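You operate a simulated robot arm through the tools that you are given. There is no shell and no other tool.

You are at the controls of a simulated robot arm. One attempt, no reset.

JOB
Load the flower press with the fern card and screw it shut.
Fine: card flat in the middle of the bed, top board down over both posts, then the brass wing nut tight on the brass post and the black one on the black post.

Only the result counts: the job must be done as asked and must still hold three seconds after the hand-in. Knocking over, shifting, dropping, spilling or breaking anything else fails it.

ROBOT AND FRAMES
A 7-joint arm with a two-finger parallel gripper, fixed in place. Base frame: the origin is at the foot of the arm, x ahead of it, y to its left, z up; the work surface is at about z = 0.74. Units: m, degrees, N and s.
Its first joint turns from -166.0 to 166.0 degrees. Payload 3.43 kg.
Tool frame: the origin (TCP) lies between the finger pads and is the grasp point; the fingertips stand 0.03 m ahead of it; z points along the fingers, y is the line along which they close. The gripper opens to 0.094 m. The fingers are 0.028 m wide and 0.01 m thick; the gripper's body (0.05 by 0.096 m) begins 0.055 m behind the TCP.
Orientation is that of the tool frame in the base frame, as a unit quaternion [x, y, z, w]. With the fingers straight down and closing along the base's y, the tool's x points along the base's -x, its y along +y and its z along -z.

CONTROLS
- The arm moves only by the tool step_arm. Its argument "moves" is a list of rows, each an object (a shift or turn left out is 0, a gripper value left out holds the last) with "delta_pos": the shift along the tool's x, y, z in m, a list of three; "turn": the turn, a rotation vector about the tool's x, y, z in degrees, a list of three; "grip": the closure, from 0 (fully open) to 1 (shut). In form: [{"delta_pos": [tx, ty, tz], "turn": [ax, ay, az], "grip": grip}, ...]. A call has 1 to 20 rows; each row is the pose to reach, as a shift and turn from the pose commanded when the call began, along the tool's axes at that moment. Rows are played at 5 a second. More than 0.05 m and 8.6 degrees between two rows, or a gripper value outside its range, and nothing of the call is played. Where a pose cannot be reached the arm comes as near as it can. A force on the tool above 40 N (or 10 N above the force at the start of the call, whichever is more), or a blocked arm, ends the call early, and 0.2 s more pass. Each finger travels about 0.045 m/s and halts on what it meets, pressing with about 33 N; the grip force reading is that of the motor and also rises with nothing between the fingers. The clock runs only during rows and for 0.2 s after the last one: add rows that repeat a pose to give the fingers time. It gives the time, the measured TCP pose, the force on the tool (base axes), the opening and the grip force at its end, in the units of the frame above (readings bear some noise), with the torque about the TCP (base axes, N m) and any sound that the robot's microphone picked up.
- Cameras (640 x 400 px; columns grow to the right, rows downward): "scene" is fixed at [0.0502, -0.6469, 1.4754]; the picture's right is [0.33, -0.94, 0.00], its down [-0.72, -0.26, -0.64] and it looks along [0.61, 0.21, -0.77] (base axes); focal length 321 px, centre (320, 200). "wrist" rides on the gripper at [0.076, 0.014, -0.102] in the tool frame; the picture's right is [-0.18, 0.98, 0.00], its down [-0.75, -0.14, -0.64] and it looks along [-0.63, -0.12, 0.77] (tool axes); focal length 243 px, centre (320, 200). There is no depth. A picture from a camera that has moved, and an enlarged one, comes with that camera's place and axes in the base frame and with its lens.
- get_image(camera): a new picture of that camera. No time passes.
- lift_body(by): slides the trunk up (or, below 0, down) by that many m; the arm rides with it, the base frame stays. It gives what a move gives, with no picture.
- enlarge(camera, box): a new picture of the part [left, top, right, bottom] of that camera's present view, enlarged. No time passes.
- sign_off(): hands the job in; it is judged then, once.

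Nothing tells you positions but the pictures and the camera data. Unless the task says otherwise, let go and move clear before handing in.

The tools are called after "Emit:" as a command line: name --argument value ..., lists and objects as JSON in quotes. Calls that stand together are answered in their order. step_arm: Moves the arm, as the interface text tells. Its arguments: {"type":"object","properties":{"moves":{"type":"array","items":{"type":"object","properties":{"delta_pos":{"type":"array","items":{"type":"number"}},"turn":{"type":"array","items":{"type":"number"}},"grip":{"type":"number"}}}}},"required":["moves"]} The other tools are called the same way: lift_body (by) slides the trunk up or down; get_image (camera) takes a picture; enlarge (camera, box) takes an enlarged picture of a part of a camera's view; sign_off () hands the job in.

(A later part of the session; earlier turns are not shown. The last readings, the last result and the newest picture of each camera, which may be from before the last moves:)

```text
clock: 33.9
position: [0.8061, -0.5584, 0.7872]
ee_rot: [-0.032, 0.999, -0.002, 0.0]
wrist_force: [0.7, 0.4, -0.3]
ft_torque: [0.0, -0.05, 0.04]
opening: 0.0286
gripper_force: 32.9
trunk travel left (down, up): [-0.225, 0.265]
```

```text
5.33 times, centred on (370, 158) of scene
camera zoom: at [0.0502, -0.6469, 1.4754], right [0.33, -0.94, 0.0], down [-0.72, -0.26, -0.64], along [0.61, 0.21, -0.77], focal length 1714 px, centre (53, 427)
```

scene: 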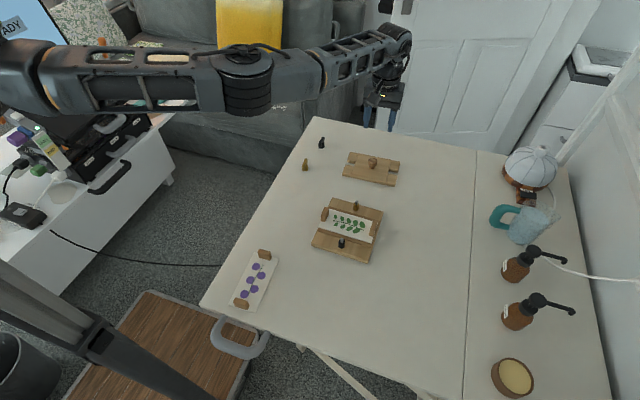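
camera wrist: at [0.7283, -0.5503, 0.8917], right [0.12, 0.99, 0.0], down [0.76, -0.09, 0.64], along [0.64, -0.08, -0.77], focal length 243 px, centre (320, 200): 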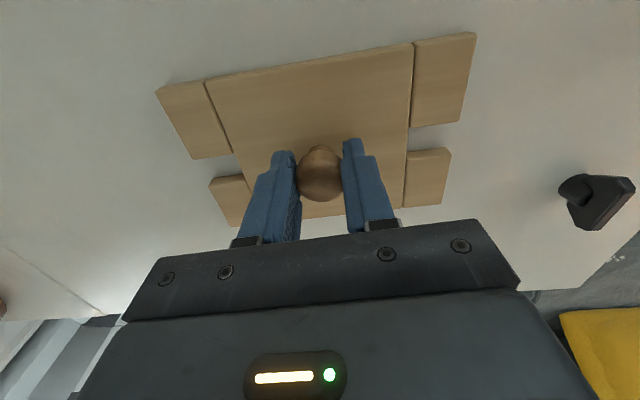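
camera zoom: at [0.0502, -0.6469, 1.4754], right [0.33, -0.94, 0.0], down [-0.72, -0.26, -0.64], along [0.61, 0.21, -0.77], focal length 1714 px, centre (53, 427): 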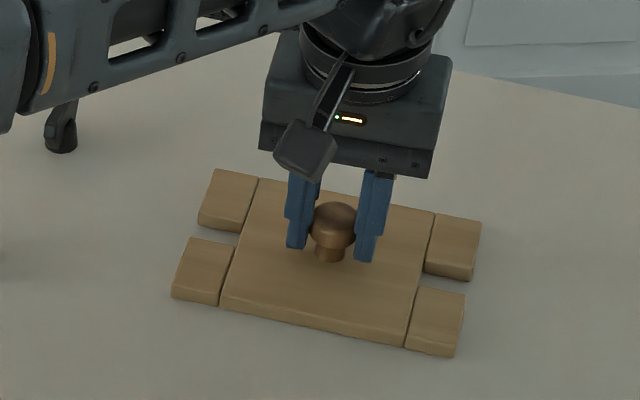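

The knob is gripped. I'll lift the board straight up.

Emit:
step_arm --moves '[{"delta_pos": [0, 0, -0.01]}, {"delta_pos": [0, 0, -0.03]}, {"delta_pos": [0, 0, -0.06]}, {"delta_pos": [0, 0, -0.09]}, {"delta_pos": [0, 0, -0.11]}, {"delta_pos": [0, 0, -0.11]}]'

Emit:
get_image --camera "wrist"

Emit:
get_image --camera "scene"

```text
clock: 35.3
position: [0.8069, -0.5599, 0.8985]
ee_rot: [-0.033, 0.999, -0.002, 0.0]
wrist_force: [0.2, -0.6, -1.4]
ft_torque: [-0.07, 0.02, -0.01]
opening: 0.0285
gripper_force: 33.4
trunk travel left (down, up): [-0.225, 0.265]
```

```text
taken
camera wrist: at [0.7283, -0.55, 1.0012], right [0.12, 0.99, 0.0], down [0.76, -0.09, 0.64], along [0.64, -0.08, -0.77], focal length 243 px, centre (320, 200)
```

wrist: 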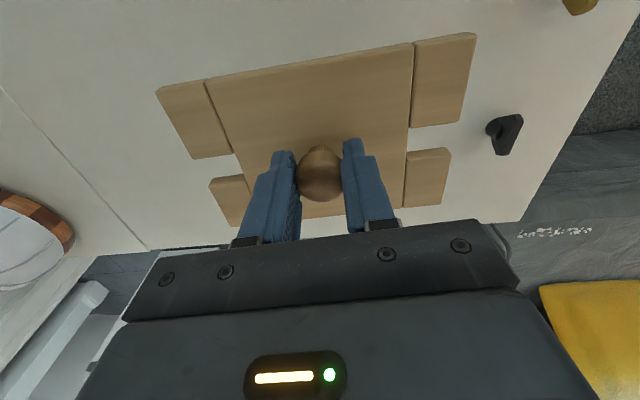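

```text
taken
```

scene: 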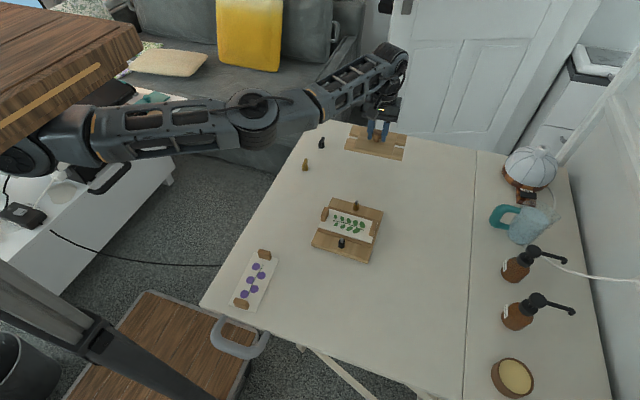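

The board hangs level and steady. I'll carry it to the press while turning it a quarter turn clockwise, tool yaw to 90°.

Emit:
step_arm --moves '[{"delta_pos": [0.02, 0.002, 0], "turn": [0, 0, 7.5]}, {"delta_pos": [0.042, 0.004, 0], "turn": [0, 0, 15]}, {"delta_pos": [0.064, 0.006, 0], "turn": [0, 0, 23]}, {"delta_pos": [0.086, 0.008, 0], "turn": [0, 0, 31]}, {"delta_pos": [0.108, 0.01, 0], "turn": [0, 0, 39]}, {"delta_pos": [0.13, 0.012, 0], "turn": [0, 0, 47]}, {"delta_pos": [0.152, 0.014, 0], "turn": [0, 0, 55]}, {"delta_pos": [0.174, 0.016, 0], "turn": [0, 0, 63]}, {"delta_pos": [0.196, 0.018, 0], "turn": [0, 0, 71]}, {"delta_pos": [0.218, 0.02, 0], "turn": [0, 0, 79]}, {"delta_pos": [0.236, 0.022, 0], "turn": [0, 0, 87]}, {"delta_pos": [0.252, 0.0228, 0], "turn": [0, 0, 93.8]}, {"delta_pos": [0.252, 0.0228, 0], "turn": [0, 0, 93.8]}, {"delta_pos": [0.252, 0.0228, 0], "turn": [0, 0, 93.8]}]'

Emit:
get_image --camera "wrist"

Emit:
get_image --camera "scene"

```text
clock: 38.3
position: [0.5529, -0.5537, 0.8987]
ee_rot: [0.708, 0.707, -0.001, 0.002]
wrist_force: [-0.2, -0.1, -0.8]
ft_torque: [-0.01, -0.03, 0.02]
opening: 0.0285
gripper_force: 32.7
trunk travel left (down, up): [-0.225, 0.265]
```

```text
taken
camera wrist: at [0.5665, -0.4773, 1.0015], right [0.98, -0.18, 0.0], down [-0.14, -0.75, 0.64], along [-0.12, -0.63, -0.76], focal length 243 px, centre (320, 200)
```

wrist: 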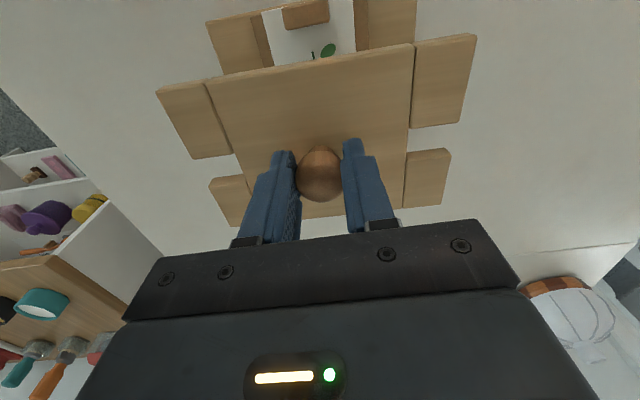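

```text
taken
```

scene: 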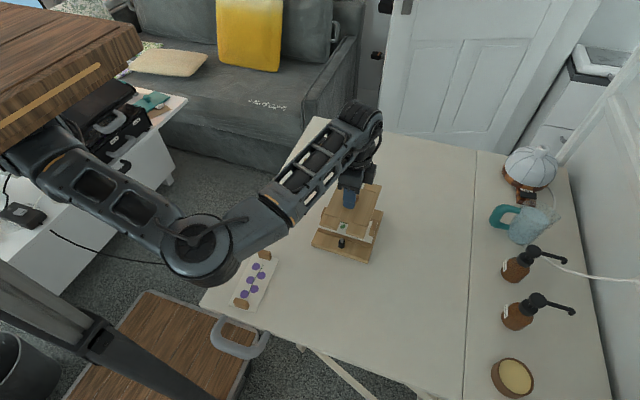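

The board is over the press. I'll lower it to just above the post tips and look at the notch alignment.

Emit:
step_arm --moves '[{"delta_pos": [0, 0.001, 0.015]}, {"delta_pos": [0, 0.001, 0.03]}, {"delta_pos": [0, 0.001, 0.036]}, {"delta_pos": [0, 0.001, 0.036]}, {"delta_pos": [0, 0.001, 0.036]}]'

Emit:
enlarge --camera "wrist" --box '[150, 20, 490, 220]'

Emit:
enlarge --camera "scene" --box '[300, 170, 400, 270]'

```text
clock: 39.5
position: [0.5545, -0.5536, 0.8621]
ee_rot: [0.707, 0.707, 0.0, 0.003]
wrist_force: [0.6, -0.4, -1.9]
ft_torque: [-0.03, 0.01, 0.0]
opening: 0.0285
gripper_force: 33.2
trunk travel left (down, up): [-0.225, 0.265]
```

```text
1.88 times, centred on (320, 120) of wrist
camera zoom: at [0.5676, -0.4773, 0.9648], right [0.98, -0.18, 0.0], down [-0.14, -0.75, 0.64], along [-0.12, -0.63, -0.76], focal length 457 px, centre (320, 351)
```

zoom: 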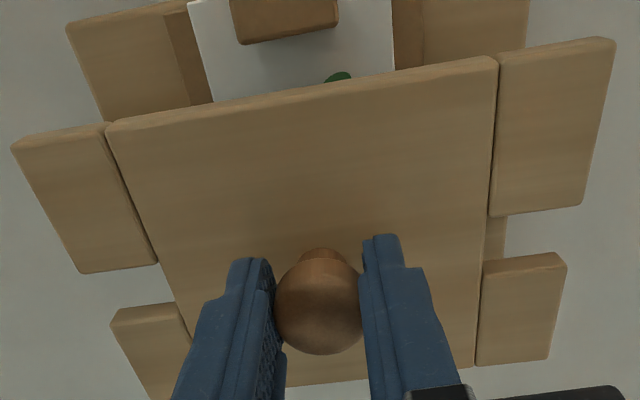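

```text
4.00 times, centred on (350, 220) of scene
camera zoom: at [0.0502, -0.6469, 1.4754], right [0.33, -0.94, 0.0], down [-0.72, -0.26, -0.64], along [0.61, 0.21, -0.77], focal length 1285 px, centre (200, 120)
```

zoom: 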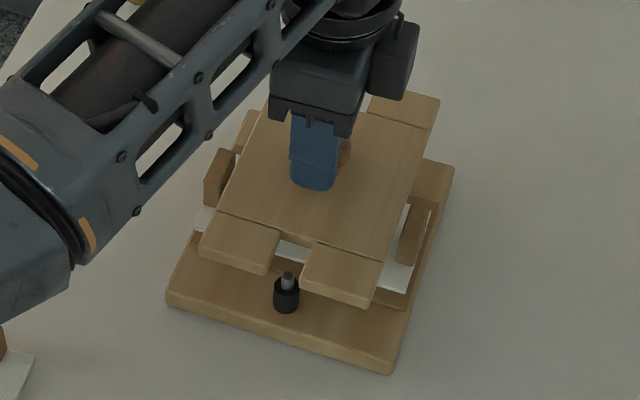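

Both views suggest shifting the board about 3 mm in +x. I'll do that and come just above the post tips for a finer look.

Emit:
step_arm --moves '[{"delta_pos": [0, 0.003, 0.005]}, {"delta_pos": [0, 0.003, 0.012]}, {"delta_pos": [0, 0.003, 0.012]}, {"delta_pos": [0, 0.003, 0.012]}]'

Emit:
enlarge --camera "wrist" --box '[370, 30, 490, 220]'

Emit:
enlarge --camera "scene" --box '[320, 200, 370, 260]'

Emit:
enlarge --camera "wrist" --box '[150, 80, 270, 220]'

```text
clock: 40.5
position: [0.5579, -0.5543, 0.8497]
ee_rot: [0.707, 0.707, -0.001, 0.002]
wrist_force: [-0.1, -0.3, -1.5]
ft_torque: [-0.01, 0.0, 0.02]
opening: 0.0288
gripper_force: 33.3
trunk travel left (down, up): [-0.225, 0.265]
```

```text
2.11 times, centred on (430, 125) of wrist
camera zoom: at [0.5703, -0.4773, 0.9526], right [0.98, -0.18, 0.0], down [-0.14, -0.75, 0.64], along [-0.12, -0.63, -0.76], focal length 511 px, centre (88, 358)
```

zoom: 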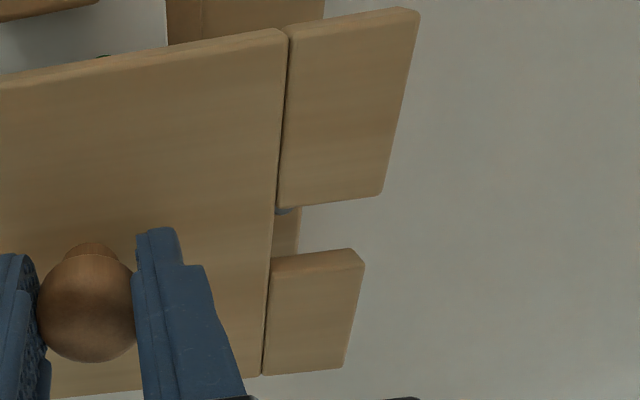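

```text
6.67 times, centred on (345, 230) of scene
camera zoom: at [0.0502, -0.6469, 1.4754], right [0.33, -0.94, 0.0], down [-0.72, -0.26, -0.64], along [0.61, 0.21, -0.77], focal length 2142 px, centre (153, 0)
```

zoom: 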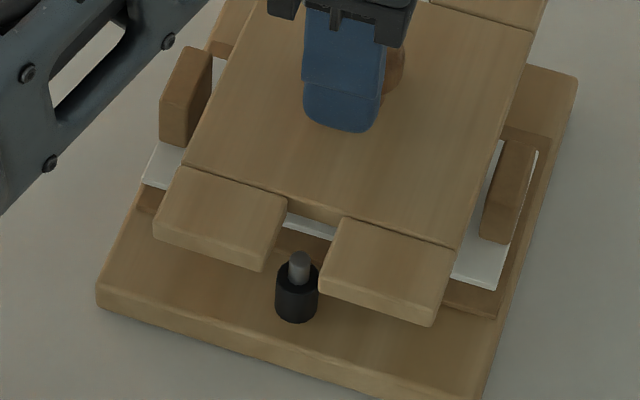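

```text
2.86 times, centred on (210, 150) of wrist
camera zoom: at [0.5703, -0.4773, 0.9526], right [0.98, -0.18, 0.0], down [-0.14, -0.75, 0.64], along [-0.12, -0.63, -0.76], focal length 693 px, centre (634, 343)
```

zoom: 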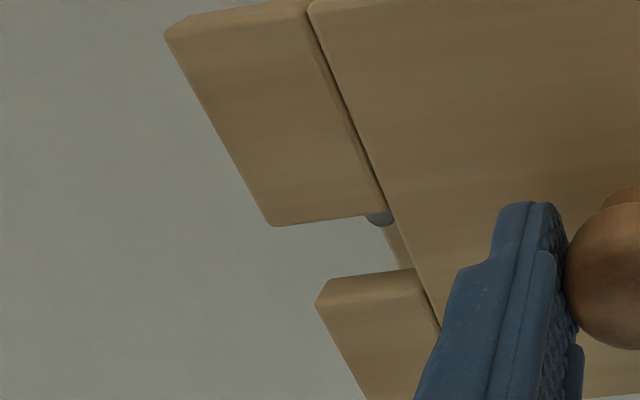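

The post tips peek through both notches, and the board should move about 2 mm in +y. I'll shift it and lower so the thin tips enter the notches, then re-check.

Emit:
step_arm --moves '[{"delta_pos": [0.002, -0.0003, 0.0]}, {"delta_pos": [0.002, -0.0003, 0.006]}, {"delta_pos": [0.002, -0.0003, 0.012]}, {"delta_pos": [0.002, -0.0003, 0.012]}, {"delta_pos": [0.002, -0.0003, 0.012]}]'

Emit:
enlarge --camera "wrist" --box '[370, 80, 470, 180]'

Emit:
enlarge --camera "scene" --box '[325, 215, 365, 255]'

Emit:
enlarge --camera "wrist" --box '[170, 110, 270, 210]'

```text
clock: 41.7
position: [0.557, -0.5519, 0.8364]
ee_rot: [0.707, 0.707, 0.0, 0.002]
wrist_force: [-1.1, 0.2, -0.9]
ft_torque: [0.03, 0.02, 0.0]
opening: 0.0289
gripper_force: 32.7
trunk travel left (down, up): [-0.225, 0.265]
```

```text
4.00 times, centred on (420, 130) of wrist
camera zoom: at [0.5702, -0.4756, 0.9403], right [0.98, -0.18, 0.0], down [-0.14, -0.75, 0.64], along [-0.12, -0.63, -0.76], focal length 970 px, centre (-80, 480)
```

zoom: 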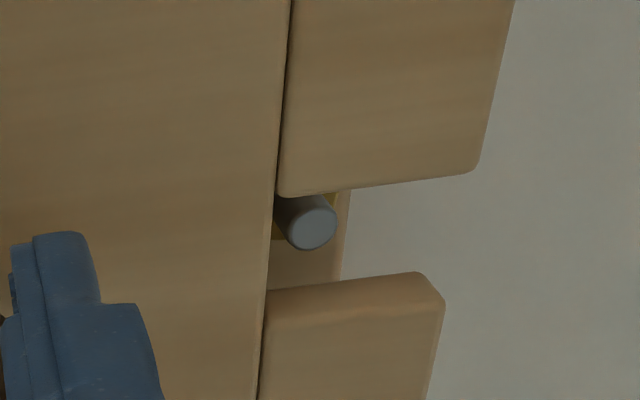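

```text
10.00 times, centred on (345, 235) of scene
camera zoom: at [0.0502, -0.6469, 1.4754], right [0.33, -0.94, 0.0], down [-0.72, -0.26, -0.64], along [0.61, 0.21, -0.77], focal length 3213 px, centre (70, -150)
```

zoom: 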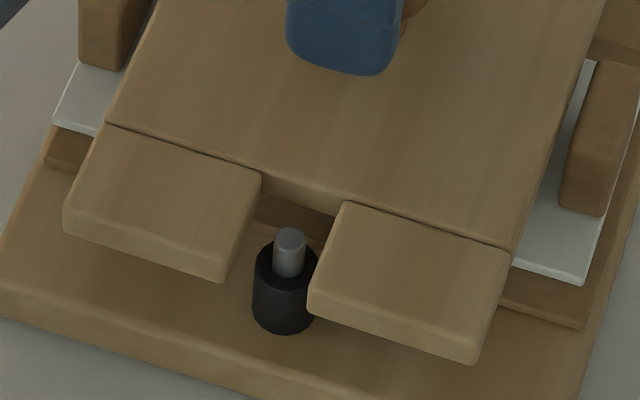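

```text
4.00 times, centred on (220, 160) of wrist
camera zoom: at [0.5702, -0.4756, 0.9403], right [0.98, -0.18, 0.0], down [-0.14, -0.75, 0.64], along [-0.12, -0.63, -0.76], focal length 970 px, centre (720, 360)
```

zoom: 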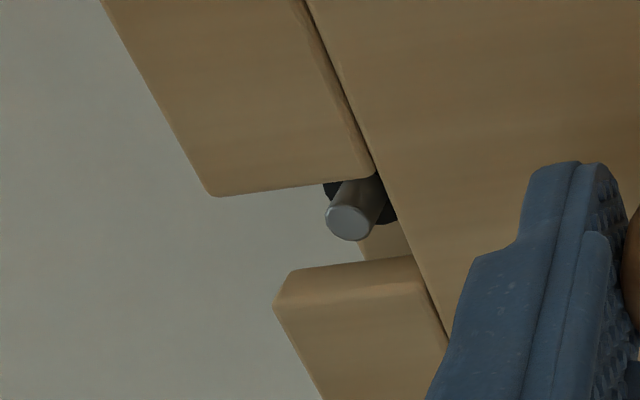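

Comparing the tip positions across several wrist views puts the tips at about z 0.789. That means the board should move about 2.5 mm in -y and 2 mm in -x. I'll apply that, lower slightly and check again.

Emit:
step_arm --moves '[{"delta_pos": [-0.0026, -0.0018, -0.002]}, {"delta_pos": [-0.0026, -0.0018, -0.001]}, {"delta_pos": [-0.0026, -0.0018, 0.004]}, {"delta_pos": [-0.0026, -0.0018, 0.006]}, {"delta_pos": [-0.0026, -0.0018, 0.006]}]'

Emit:
enlarge --camera "wrist" --box '[370, 80, 470, 180]'

Emit:
enlarge --camera "scene" --box '[325, 215, 365, 255]'

Emit:
enlarge --camera "wrist" --box '[170, 110, 270, 210]'

```text
clock: 42.9
position: [0.5555, -0.5546, 0.8321]
ee_rot: [0.706, 0.708, 0.0, 0.002]
wrist_force: [0.0, -0.5, -1.8]
ft_torque: [0.04, 0.0, -0.02]
opening: 0.0286
gripper_force: 33.0
trunk travel left (down, up): [-0.225, 0.265]
```

```text
4.00 times, centred on (420, 130) of wrist
camera zoom: at [0.5686, -0.4782, 0.9348], right [0.98, -0.18, 0.0], down [-0.14, -0.75, 0.64], along [-0.12, -0.63, -0.76], focal length 970 px, centre (-80, 480)
```

zoom: 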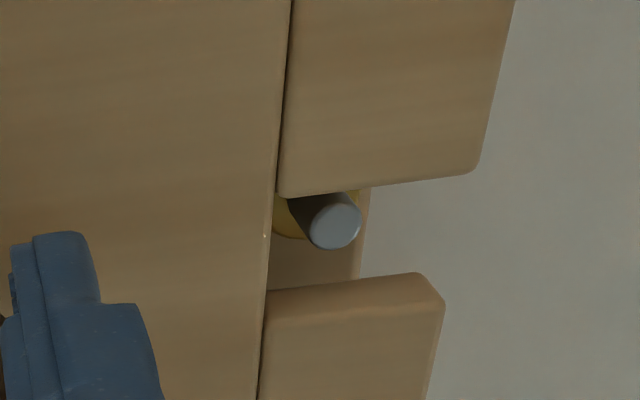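

```text
10.00 times, centred on (345, 235) of scene
camera zoom: at [0.0502, -0.6469, 1.4754], right [0.33, -0.94, 0.0], down [-0.72, -0.26, -0.64], along [0.61, 0.21, -0.77], focal length 3213 px, centre (70, -150)
```

zoom: 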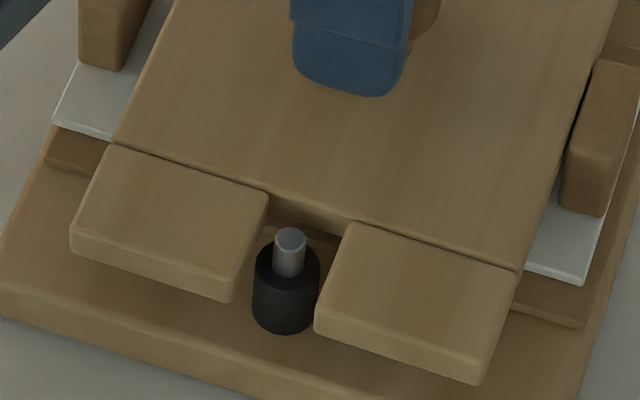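

```text
4.00 times, centred on (220, 160) of wrist
camera zoom: at [0.5686, -0.4782, 0.9348], right [0.98, -0.18, 0.0], down [-0.14, -0.75, 0.64], along [-0.12, -0.63, -0.76], focal length 970 px, centre (720, 360)
```

zoom: 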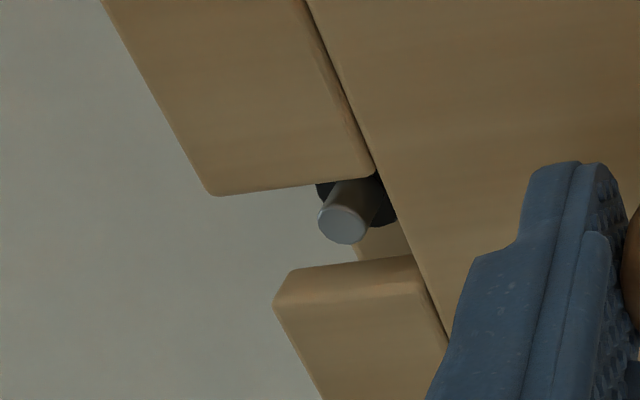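

The two views conflict by a few mm because the tip height is uncertain. I'll lower 3 mm more and compare again.

Emit:
step_arm --moves '[{"delta_pos": [0, 0, 0.003]}, {"delta_pos": [0, 0, 0.004]}, {"delta_pos": [0, 0, 0.004]}]'

Emit:
enlarge --camera "wrist" --box '[395, 95, 455, 155]'

Emit:
enlarge --camera "scene" --box '[330, 220, 360, 250]'

Emit:
enlarge --camera "wrist" --box '[205, 140, 265, 200]'

```text
clock: 43.7
position: [0.5548, -0.5535, 0.8282]
ee_rot: [0.707, 0.707, -0.001, 0.002]
wrist_force: [0.1, 0.3, 0.8]
ft_torque: [0.02, -0.14, 0.06]
opening: 0.0288
gripper_force: 32.5
trunk travel left (down, up): [-0.225, 0.265]
```

```text
6.67 times, centred on (425, 125) of wrist
camera zoom: at [0.5683, -0.4782, 0.9311], right [0.98, -0.18, 0.0], down [-0.14, -0.75, 0.64], along [-0.12, -0.63, -0.76], focal length 1618 px, centre (-380, 700)
```

zoom: 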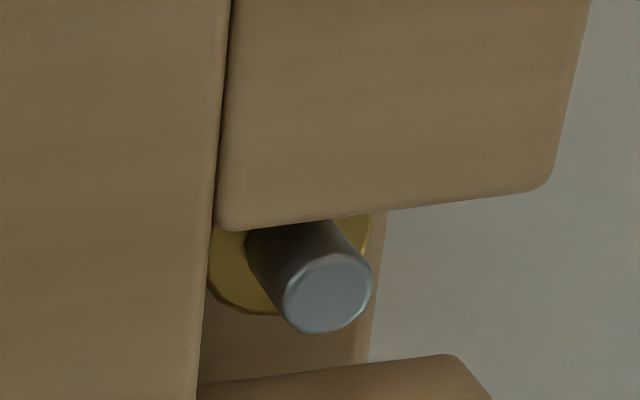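

```text
13.33 times, centred on (345, 235) of scene
camera zoom: at [0.0502, -0.6469, 1.4754], right [0.33, -0.94, 0.0], down [-0.72, -0.26, -0.64], along [0.61, 0.21, -0.77], focal length 4284 px, centre (-13, -267)
```

zoom: 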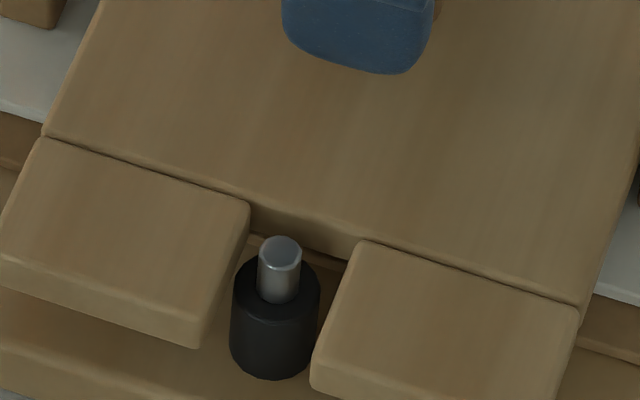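

```text
6.67 times, centred on (235, 170) of wrist
camera zoom: at [0.5683, -0.4782, 0.9311], right [0.98, -0.18, 0.0], down [-0.14, -0.75, 0.64], along [-0.12, -0.63, -0.76], focal length 1618 px, centre (887, 400)
```

zoom: 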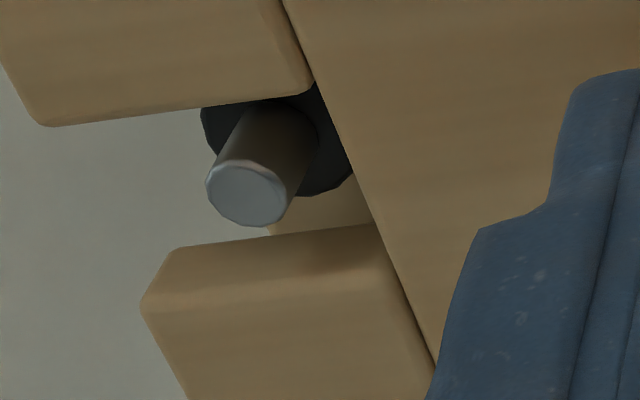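

Direct comparison of the collars with the pad edges at the same height says the board needs about 3.5 mm in +y and about 0.8° CCW. I'll back up slightly and correct.

Emit:
step_arm --moves '[{"delta_pos": [0, 0, -0.004]}, {"delta_pos": [0.0034, 0, -0.004], "turn": [0, 0, -0.8]}, {"delta_pos": [0.0034, 0, -0.004], "turn": [0, 0, -0.8]}, {"delta_pos": [0.0034, 0, 0.0], "turn": [0, 0, -0.8]}, {"delta_pos": [0.0034, 0, 0.0], "turn": [0, 0, -0.8]}]'

Emit:
enlarge --camera "wrist" --box '[395, 95, 455, 155]'

Emit:
enlarge --camera "scene" --box '[330, 220, 360, 250]'

Emit:
enlarge --camera "wrist" --box '[205, 140, 265, 200]'

```text
clock: 44.9
position: [0.5546, -0.5503, 0.8284]
ee_rot: [0.703, 0.711, 0.0, 0.002]
wrist_force: [-0.2, 0.2, -1.6]
ft_torque: [-0.02, 0.03, 0.01]
opening: 0.0285
gripper_force: 33.4
trunk travel left (down, up): [-0.225, 0.265]
```

```text
6.67 times, centred on (425, 125) of wrist
camera zoom: at [0.5671, -0.4744, 0.9307], right [0.99, -0.17, 0.0], down [-0.13, -0.75, 0.64], along [-0.11, -0.64, -0.76], focal length 1618 px, centre (-380, 700)
```

zoom: 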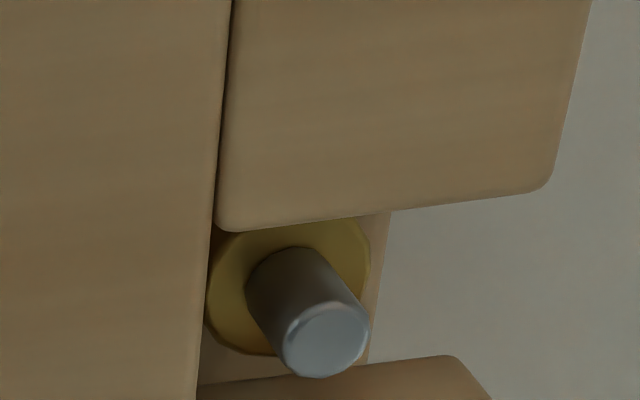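

```text
13.33 times, centred on (345, 235) of scene
camera zoom: at [0.0502, -0.6469, 1.4754], right [0.33, -0.94, 0.0], down [-0.72, -0.26, -0.64], along [0.61, 0.21, -0.77], focal length 4284 px, centre (-13, -267)
```

zoom: 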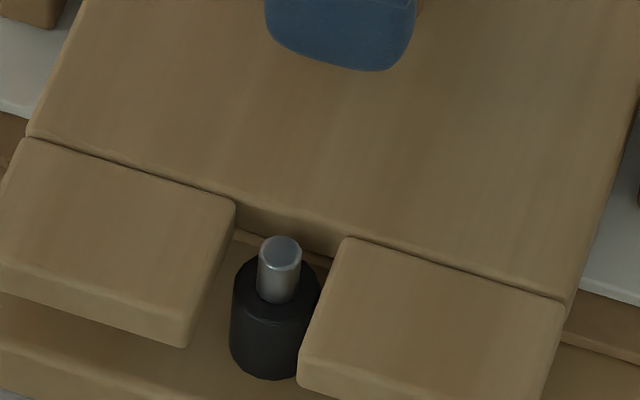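

```text
6.67 times, centred on (235, 170) of wrist
camera zoom: at [0.5671, -0.4744, 0.9307], right [0.99, -0.17, 0.0], down [-0.13, -0.75, 0.64], along [-0.11, -0.64, -0.76], focal length 1618 px, centre (887, 400)
```

zoom: 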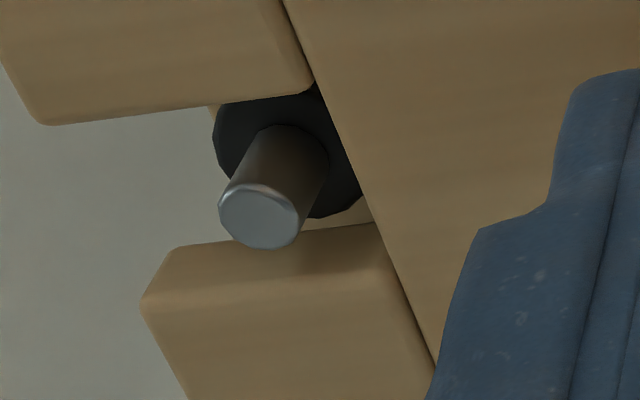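

The contact load is gone, and both collars now sit inside the notches with clearance on each side. I'll descend gently onto the card.

Emit:
step_arm --moves '[{"delta_pos": [0.0002, 0, 0.002]}, {"delta_pos": [0.0002, 0, 0.004]}, {"delta_pos": [0.0002, 0, 0.006]}, {"delta_pos": [0.0002, 0, 0.007]}, {"delta_pos": [0.0002, 0, 0.007]}]'

Emit:
enlarge --camera "scene" --box '[320, 210, 370, 260]'

Emit:
enlarge --camera "wrist" --box '[150, 20, 490, 220]'

```text
clock: 46.1
position: [0.5564, -0.5501, 0.8219]
ee_rot: [0.702, 0.712, -0.001, 0.001]
wrist_force: [0.0, 0.1, -1.6]
ft_torque: [-0.01, 0.01, -0.02]
opening: 0.0287
gripper_force: 32.2
trunk travel left (down, up): [-0.225, 0.265]
```

```text
8.00 times, centred on (345, 235) of scene
camera zoom: at [0.0502, -0.6469, 1.4754], right [0.33, -0.94, 0.0], down [-0.72, -0.26, -0.64], along [0.61, 0.21, -0.77], focal length 2570 px, centre (120, -80)
```

zoom: 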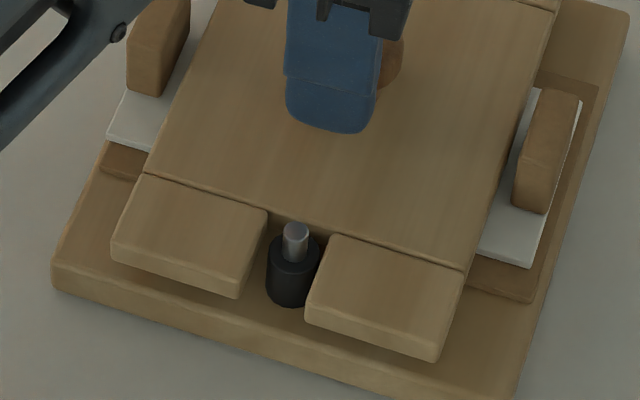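

```text
1.88 times, centred on (320, 120) of wrist
camera zoom: at [0.5673, -0.4742, 0.9239], right [0.99, -0.17, 0.0], down [-0.13, -0.75, 0.64], along [-0.11, -0.64, -0.76], focal length 457 px, centre (320, 351)
```

zoom: 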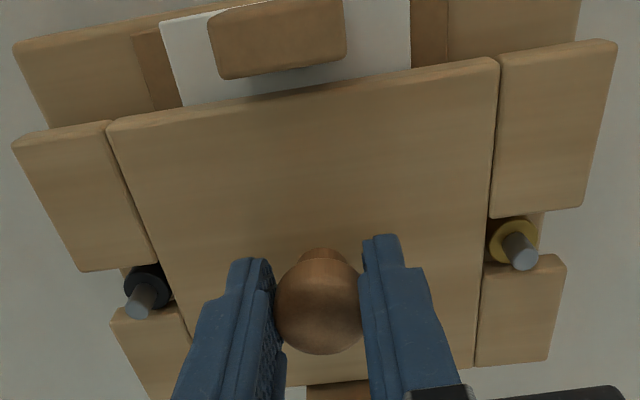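

Both collars are entering the notches freely. I'll continue down to seat the board.

Emit:
step_arm --moves '[{"delta_pos": [0, -0.0005, 0.002]}, {"delta_pos": [0, -0.0005, 0.004]}, {"delta_pos": [0, -0.0005, 0.006]}, {"delta_pos": [0, -0.0005, 0.007]}, {"delta_pos": [0, -0.0005, 0.008]}, {"delta_pos": [0, -0.0005, 0.008]}]'

Emit:
enlarge --camera "scene" --box '[320, 210, 370, 260]'

Emit:
enlarge --camera "wrist" --box '[150, 20, 490, 220]'

```text
clock: 47.5
position: [0.5553, -0.5517, 0.8156]
ee_rot: [0.703, 0.711, -0.001, 0.003]
wrist_force: [0.4, -0.8, 26.1]
ft_torque: [0.29, 0.02, 0.08]
opening: 0.029
gripper_force: 33.2
trunk travel left (down, up): [-0.225, 0.265]
```

```text
8.00 times, centred on (345, 235) of scene
camera zoom: at [0.0502, -0.6469, 1.4754], right [0.33, -0.94, 0.0], down [-0.72, -0.26, -0.64], along [0.61, 0.21, -0.77], focal length 2570 px, centre (120, -80)
```

zoom: 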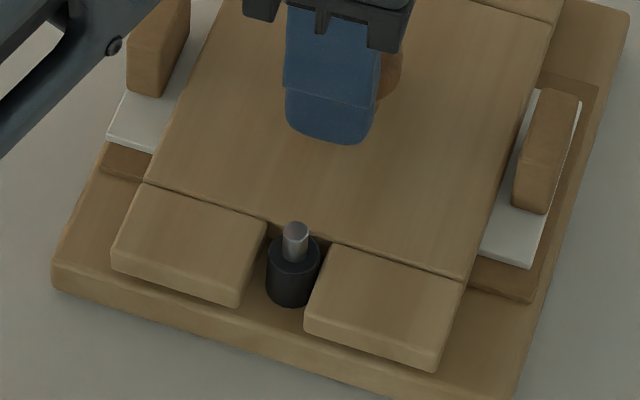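

```text
1.88 times, centred on (320, 120) of wrist
camera zoom: at [0.5669, -0.4741, 0.9179], right [0.99, -0.17, 0.0], down [-0.13, -0.75, 0.65], along [-0.11, -0.64, -0.76], focal length 457 px, centre (320, 351)
```

zoom: 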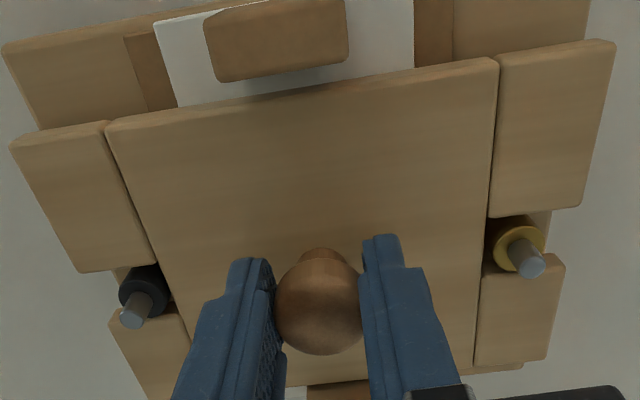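

Firm contact at the expected height shows the board is seated on the card. I'll release the knob and rise.

Emit:
step_arm --moves '[{"delta_pos": [0, 0, -0.0015], "grip": 0.9}, {"delta_pos": [0, 0, -0.0015], "grip": 0.6}, {"delta_pos": [0, 0, -0.0015], "grip": 0.42}, {"delta_pos": [0, 0, -0.0015], "grip": 0.42}, {"delta_pos": [0, 0, -0.02], "grip": 0.42}, {"delta_pos": [0, 0, -0.05]}, {"delta_pos": [0, 0, -0.09]}, {"delta_pos": [0, 0, -0.12]}, {"delta_pos": [0, 0, -0.12]}]'

Emit:
enlarge --camera "scene" --box '[300, 180, 400, 270]'

Emit:
enlarge --camera "wrist" --box '[180, 0, 480, 180]'

```text
clock: 49.5
position: [0.5549, -0.5507, 0.9341]
ee_rot: [0.701, 0.713, -0.001, 0.002]
wrist_force: [0.0, -0.3, -0.8]
ft_torque: [-0.02, 0.0, 0.02]
opening: 0.0546
gripper_force: 0.0
trunk travel left (down, up): [-0.225, 0.265]
```

```text
4.44 times, centred on (350, 225) of scene
camera zoom: at [0.0502, -0.6469, 1.4754], right [0.33, -0.94, 0.0], down [-0.72, -0.26, -0.64], along [0.61, 0.21, -0.77], focal length 1428 px, centre (187, 89)
```

zoom: 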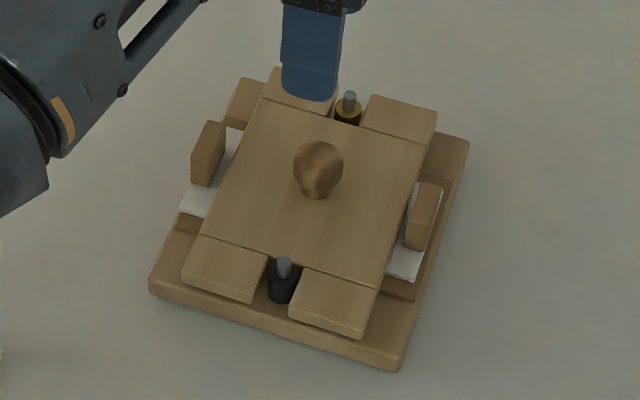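

```text
2.13 times, centred on (330, 90) of wrist
camera zoom: at [0.5669, -0.4737, 1.0365], right [0.99, -0.17, 0.0], down [-0.13, -0.75, 0.64], along [-0.11, -0.64, -0.76], focal length 518 px, centre (299, 435)
```

zoom: 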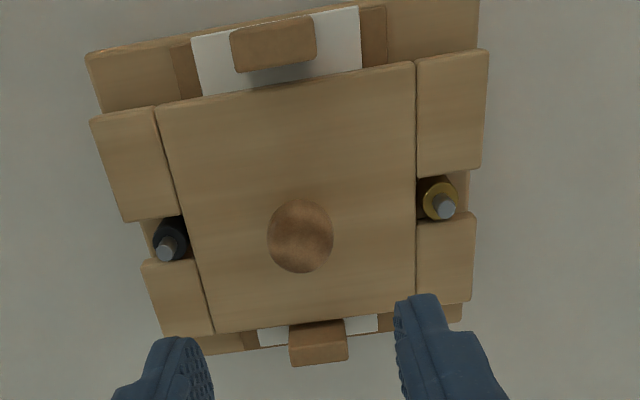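

The board is seated over both posts. Next are the wing nuts, and I'll move over the brass one at about (0.73, -0.36) for a close look.

Emit:
step_arm --moves '[{"delta_pos": [0.015, 0.014, 0], "turn": [0, 0, -8]}, {"delta_pos": [0.03, 0.028, 0], "turn": [0, 0, -16]}, {"delta_pos": [0.045, 0.042, 0], "turn": [0, 0, -24]}, {"delta_pos": [0.06, 0.056, 0], "turn": [0, 0, -32]}, {"delta_pos": [0.078, 0.072, 0], "turn": [0, 0, -40]}, {"delta_pos": [0.096, 0.089, 0], "turn": [0, 0, -48]}, {"delta_pos": [0.114, 0.106, 0], "turn": [0, 0, -56]}, {"delta_pos": [0.132, 0.122, 0], "turn": [0, 0, -64]}, {"delta_pos": [0.15, 0.139, 0], "turn": [0, 0, -72]}, {"delta_pos": [0.168, 0.156, 0], "turn": [0, 0, -80]}, {"delta_pos": [0.18, 0.168, 0], "turn": [0, 0, -85]}, {"delta_pos": [0.187, 0.173, 0], "turn": [0, 0, -89]}, {"delta_pos": [0.187, 0.173, 0], "turn": [0, 0, -89]}]'

Emit:
get_image --camera "wrist"

```text
clock: 52.3
position: [0.7241, -0.3604, 0.9327]
ee_rot: [0.001, 1.0, -0.001, 0.001]
wrist_force: [-0.4, 0.2, -0.9]
ft_torque: [-0.01, 0.0, -0.03]
opening: 0.0543
gripper_force: 0.1
trunk travel left (down, up): [-0.225, 0.265]
```

```text
taken
camera wrist: at [0.648, -0.3462, 1.035], right [0.19, 0.98, 0.0], down [0.75, -0.14, 0.64], along [0.63, -0.12, -0.77], focal length 243 px, centre (320, 200)
```

wrist: 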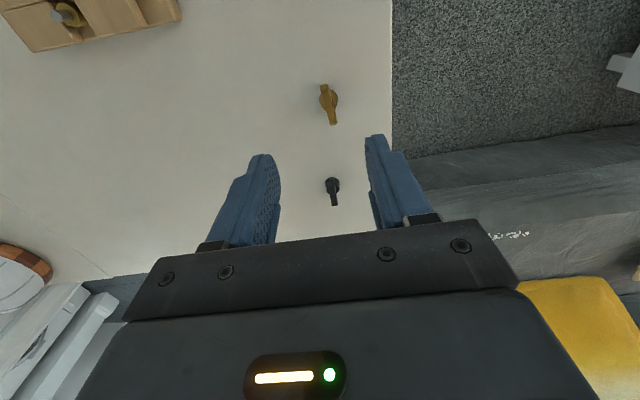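

Emit:
enlarge --camera "wrist" --box '[295, 70, 365, 140]'

Emit:
enlarge --camera "wrist" --box '[300, 160, 370, 220]'

Emit:
enlarge --camera "scene" --box '[295, 150, 325, 180]'

```text
5.71 times, centred on (330, 105) of wrist
camera zoom: at [0.648, -0.3462, 1.035], right [0.19, 0.98, 0.0], down [0.75, -0.14, 0.64], along [0.63, -0.12, -0.77], focal length 1386 px, centre (263, 743)
```

zoom: 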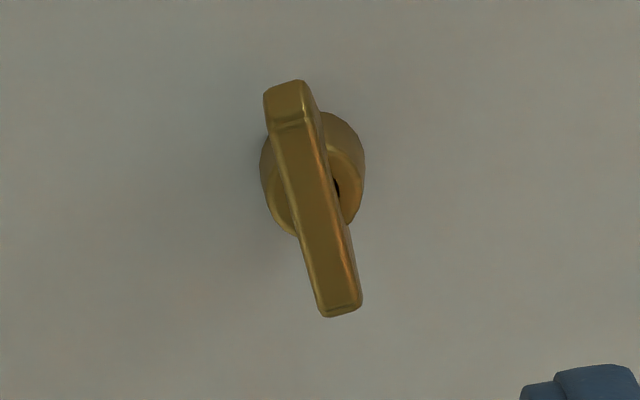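

```text
6.67 times, centred on (335, 190) of wrist
camera zoom: at [0.648, -0.3462, 1.035], right [0.19, 0.98, 0.0], down [0.75, -0.14, 0.64], along [0.63, -0.12, -0.77], focal length 1618 px, centre (220, 267)
```

zoom: 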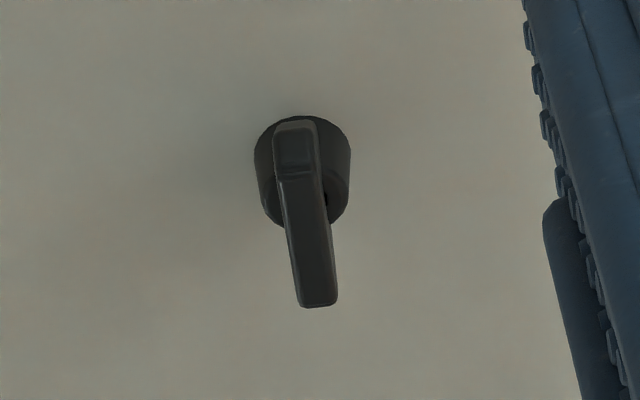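

```text
13.33 times, centred on (310, 165) of scene
camera zoom: at [0.0502, -0.6469, 1.4754], right [0.33, -0.94, 0.0], down [-0.72, -0.26, -0.64], along [0.61, 0.21, -0.77], focal length 4284 px, centre (453, 667)
```

zoom: 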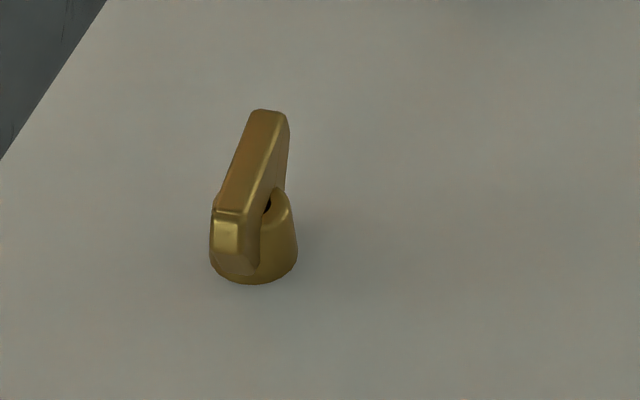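

The brass nut is a tapered hub with a bar on top, centred at about (0.740, -0.353). The bar is at about 4° to x, with its top at z about 0.772. I'll approach in stages.

Emit:
step_arm --moves '[{"delta_pos": [-0.008, 0.004, 0.03], "turn": [0, 0, -4.3]}, {"delta_pos": [-0.0156, 0.0074, 0.06], "turn": [0, 0, -4.3]}, {"delta_pos": [-0.0156, 0.0074, 0.09], "turn": [0, 0, -4.3]}, {"delta_pos": [-0.0156, 0.0074, 0.105], "turn": [0, 0, -4.3]}, {"delta_pos": [-0.0156, 0.0074, 0.105], "turn": [0, 0, -4.3]}]'

Emit:
enlarge --camera "wrist" --box '[220, 80, 420, 230]'

Emit:
enlarge --camera "scene" --box '[280, 130, 340, 190]'

```text
clock: 53.5
position: [0.7411, -0.3531, 0.8287]
ee_rot: [-0.036, 0.999, -0.002, 0.001]
wrist_force: [0.1, -0.6, 0.4]
ft_torque: [0.01, -0.01, -0.02]
opening: 0.0545
gripper_force: 0.0
trunk travel left (down, up): [-0.225, 0.265]
```

```text
2.67 times, centred on (320, 155) of wrist
camera zoom: at [0.6632, -0.3448, 0.9306], right [0.11, 0.99, 0.0], down [0.76, -0.08, 0.64], along [0.64, -0.08, -0.77], focal length 647 px, centre (320, 320)
```

zoom: 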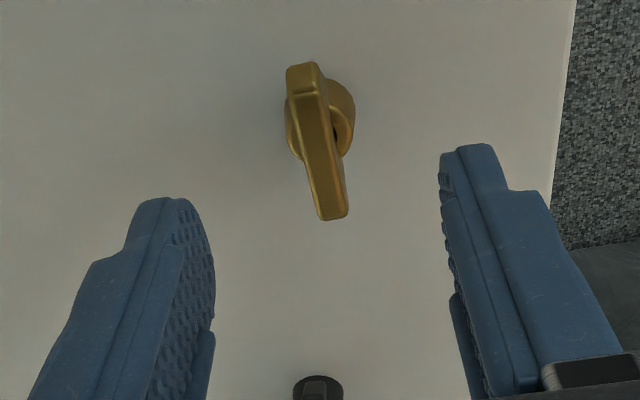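

```text
6.67 times, centred on (310, 160) of scene
camera zoom: at [0.0502, -0.6469, 1.4754], right [0.33, -0.94, 0.0], down [-0.72, -0.26, -0.64], along [0.61, 0.21, -0.77], focal length 2142 px, centre (387, 467)
```

zoom: 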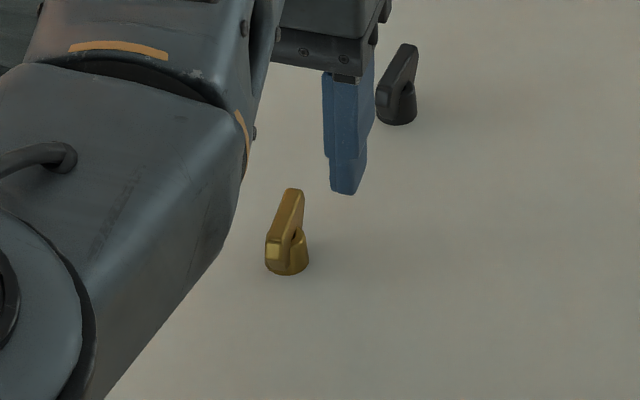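

The bar is aligned with the fingers. I'll shift 2 mm and descend, keeping the fingertips just above the hub, then close.

Emit:
step_arm --moves '[{"delta_pos": [0.002, 0.0003, 0.02]}, {"delta_pos": [0.002, 0.0003, 0.038]}, {"delta_pos": [0.002, 0.0003, 0.038]}, {"delta_pos": [0.002, 0.0003, 0.038], "grip": 0.7}, {"delta_pos": [0.002, 0.0003, 0.038], "grip": 1.0}, {"delta_pos": [0.002, 0.0003, 0.038], "grip": 1.0}, {"delta_pos": [0.002, 0.0003, 0.038], "grip": 1.0}]'

Emit:
enlarge --camera "wrist" --box '[220, 80, 420, 230]'

Emit:
enlarge --camera "scene" --box '[280, 130, 340, 190]'

```text
clock: 55.1
position: [0.7383, -0.3526, 0.7899]
ee_rot: [-0.036, 0.999, -0.001, 0.0]
wrist_force: [0.0, 0.5, -0.5]
ft_torque: [-0.04, -0.01, -0.01]
opening: 0.0079
gripper_force: 33.3
trunk travel left (down, up): [-0.225, 0.265]
```

```text
2.67 times, centred on (320, 155) of wrist
camera zoom: at [0.6607, -0.3448, 0.8927], right [0.11, 0.99, 0.0], down [0.76, -0.08, 0.64], along [0.64, -0.07, -0.77], focal length 647 px, centre (320, 320)
```

zoom: 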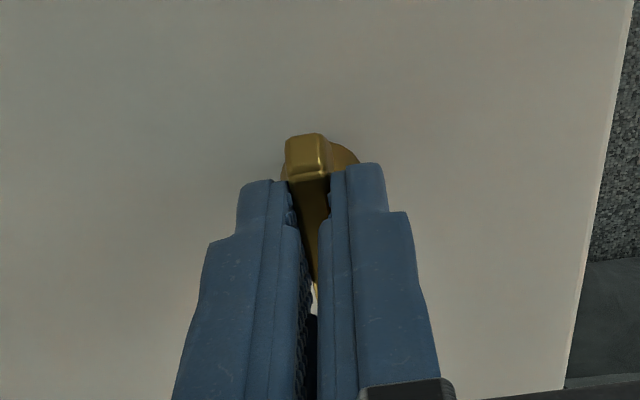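

```text
6.67 times, centred on (310, 160) of scene
camera zoom: at [0.0502, -0.6469, 1.4754], right [0.33, -0.94, 0.0], down [-0.72, -0.26, -0.64], along [0.61, 0.21, -0.77], focal length 2142 px, centre (387, 467)
```

zoom: 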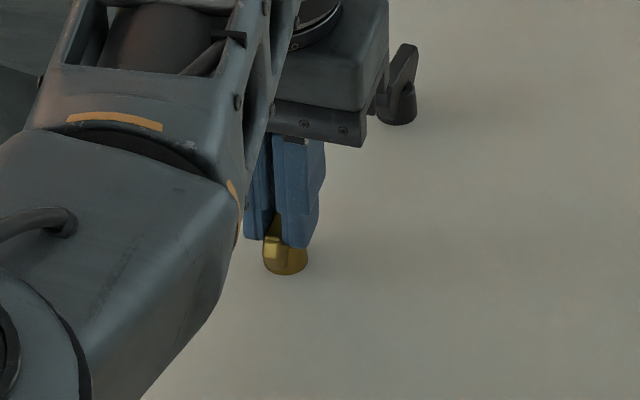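

The brass nut is gripped. I'll lift it and inspect.

Emit:
step_arm --moves '[{"delta_pos": [0, 0, -0.01]}, {"delta_pos": [0, 0, -0.03]}, {"delta_pos": [0, 0, -0.07]}, {"delta_pos": [0, 0, -0.11]}, {"delta_pos": [0, 0, -0.13]}, {"delta_pos": [0, 0, -0.13]}]'

Emit:
enlarge --camera "wrist" --box '[220, 80, 420, 230]'

Emit:
enlarge --camera "scene" --box '[270, 80, 350, 180]'

```text
clock: 56.5
position: [0.7394, -0.3523, 0.9185]
ee_rot: [-0.035, 0.999, -0.003, -0.001]
wrist_force: [-0.6, 0.3, -0.2]
ft_torque: [0.0, 0.02, 0.0]
opening: 0.0078
gripper_force: 33.5
trunk travel left (down, up): [-0.225, 0.265]
```

```text
2.67 times, centred on (320, 155) of wrist
camera zoom: at [0.6614, -0.3442, 1.0223], right [0.11, 0.99, 0.0], down [0.76, -0.08, 0.64], along [0.64, -0.08, -0.77], focal length 647 px, centre (320, 320)
```

zoom: 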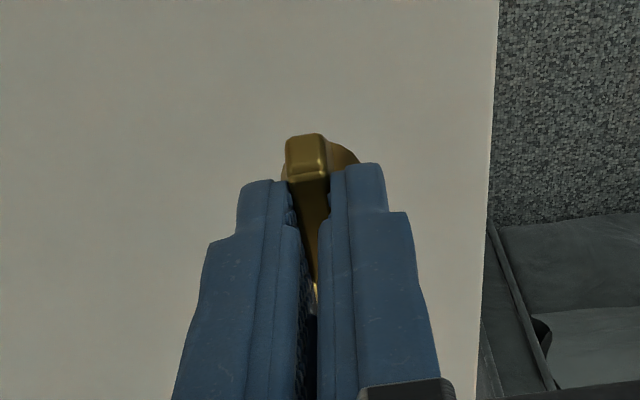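

```text
4.00 times, centred on (310, 130) of scene
camera zoom: at [0.0502, -0.6469, 1.4754], right [0.33, -0.94, 0.0], down [-0.72, -0.26, -0.64], along [0.61, 0.21, -0.77], focal length 1285 px, centre (360, 480)
```

zoom: 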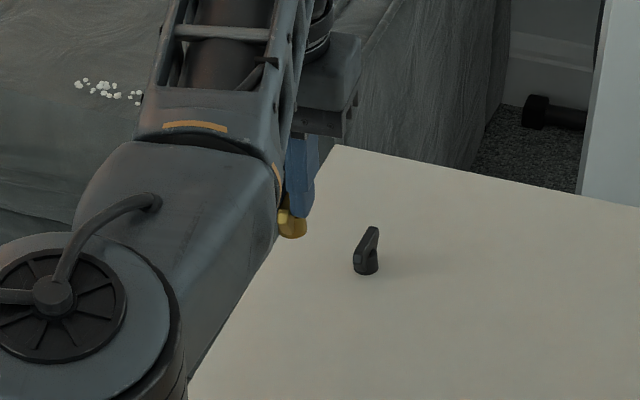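

The brass nut is held straight. I'll carry it over the brass post, winding the tool counter-clockwise on the way so there is room to screw clockwise.

Emit:
step_arm --moves '[{"delta_pos": [0.013, -0.019, 0], "turn": [0, 0, -7]}, {"delta_pos": [0.026, -0.038, 0], "turn": [0, 0, -14]}, {"delta_pos": [0.04, -0.058, 0], "turn": [0, 0, -21]}, {"delta_pos": [0.053, -0.078, 0], "turn": [0, 0, -28]}, {"delta_pos": [0.066, -0.097, 0], "turn": [0, 0, -35]}, {"delta_pos": [0.079, -0.117, 0], "turn": [0, 0, -42]}, {"delta_pos": [0.093, -0.136, 0], "turn": [0, 0, -49]}, {"delta_pos": [0.106, -0.156, 0], "turn": [0, 0, -56]}, {"delta_pos": [0.119, -0.175, 0], "turn": [0, 0, -63]}, {"delta_pos": [0.1323, -0.1949, 0], "turn": [0, 0, -70]}, {"delta_pos": [0.1323, -0.1949, 0], "turn": [0, 0, -70]}]'

Emit:
get_image --camera "wrist"

Emit:
get_image --camera "scene"

```text
clock: 58.9
position: [0.6207, -0.5572, 0.9205]
ee_rot: [-0.604, 0.797, -0.001, 0.0]
wrist_force: [0.1, 0.4, 0.1]
ft_torque: [0.0, -0.02, 0.02]
opening: 0.0078
gripper_force: 33.6
trunk travel left (down, up): [-0.225, 0.265]
```

```text
taken
camera wrist: at [0.585, -0.6269, 1.0241], right [-0.9, 0.44, 0.0], down [0.34, 0.69, 0.64], along [0.29, 0.57, -0.77], focal length 243 px, centre (320, 200)
```

wrist: 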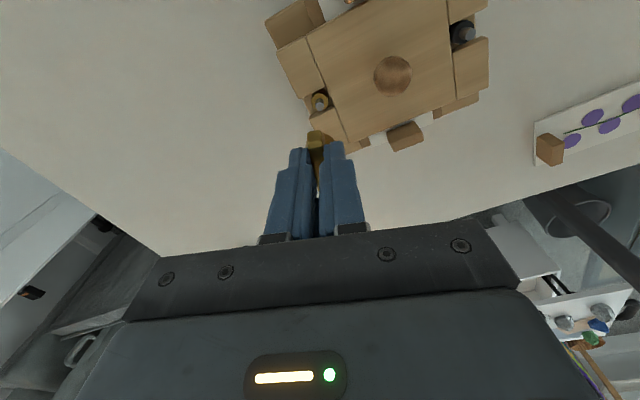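

```text
taken
```

scene: 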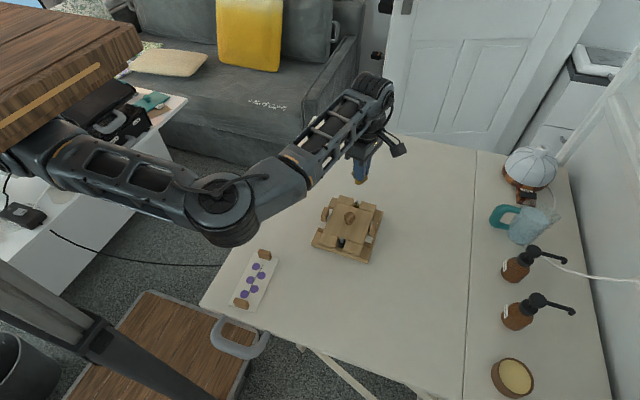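

Emit:
enlarge --camera "wrist" --box '[280, 70, 360, 150]'

Emit:
enlarge --camera "scene" --box '[330, 150, 390, 210]'

```text
5.00 times, centred on (320, 110) of wrist
camera zoom: at [0.585, -0.6269, 1.0241], right [-0.9, 0.44, 0.0], down [0.34, 0.69, 0.64], along [0.29, 0.57, -0.77], focal length 1213 px, centre (320, 650)
```

zoom: 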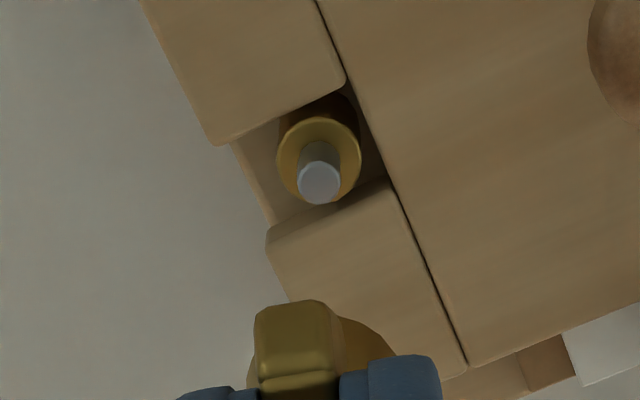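

```text
6.67 times, centred on (360, 180) of scene
camera zoom: at [0.0502, -0.6469, 1.4754], right [0.33, -0.94, 0.0], down [-0.72, -0.26, -0.64], along [0.61, 0.21, -0.77], focal length 2142 px, centre (53, 333)
```

zoom: 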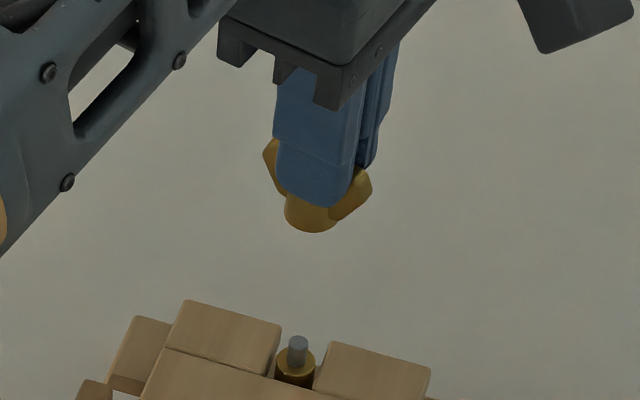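

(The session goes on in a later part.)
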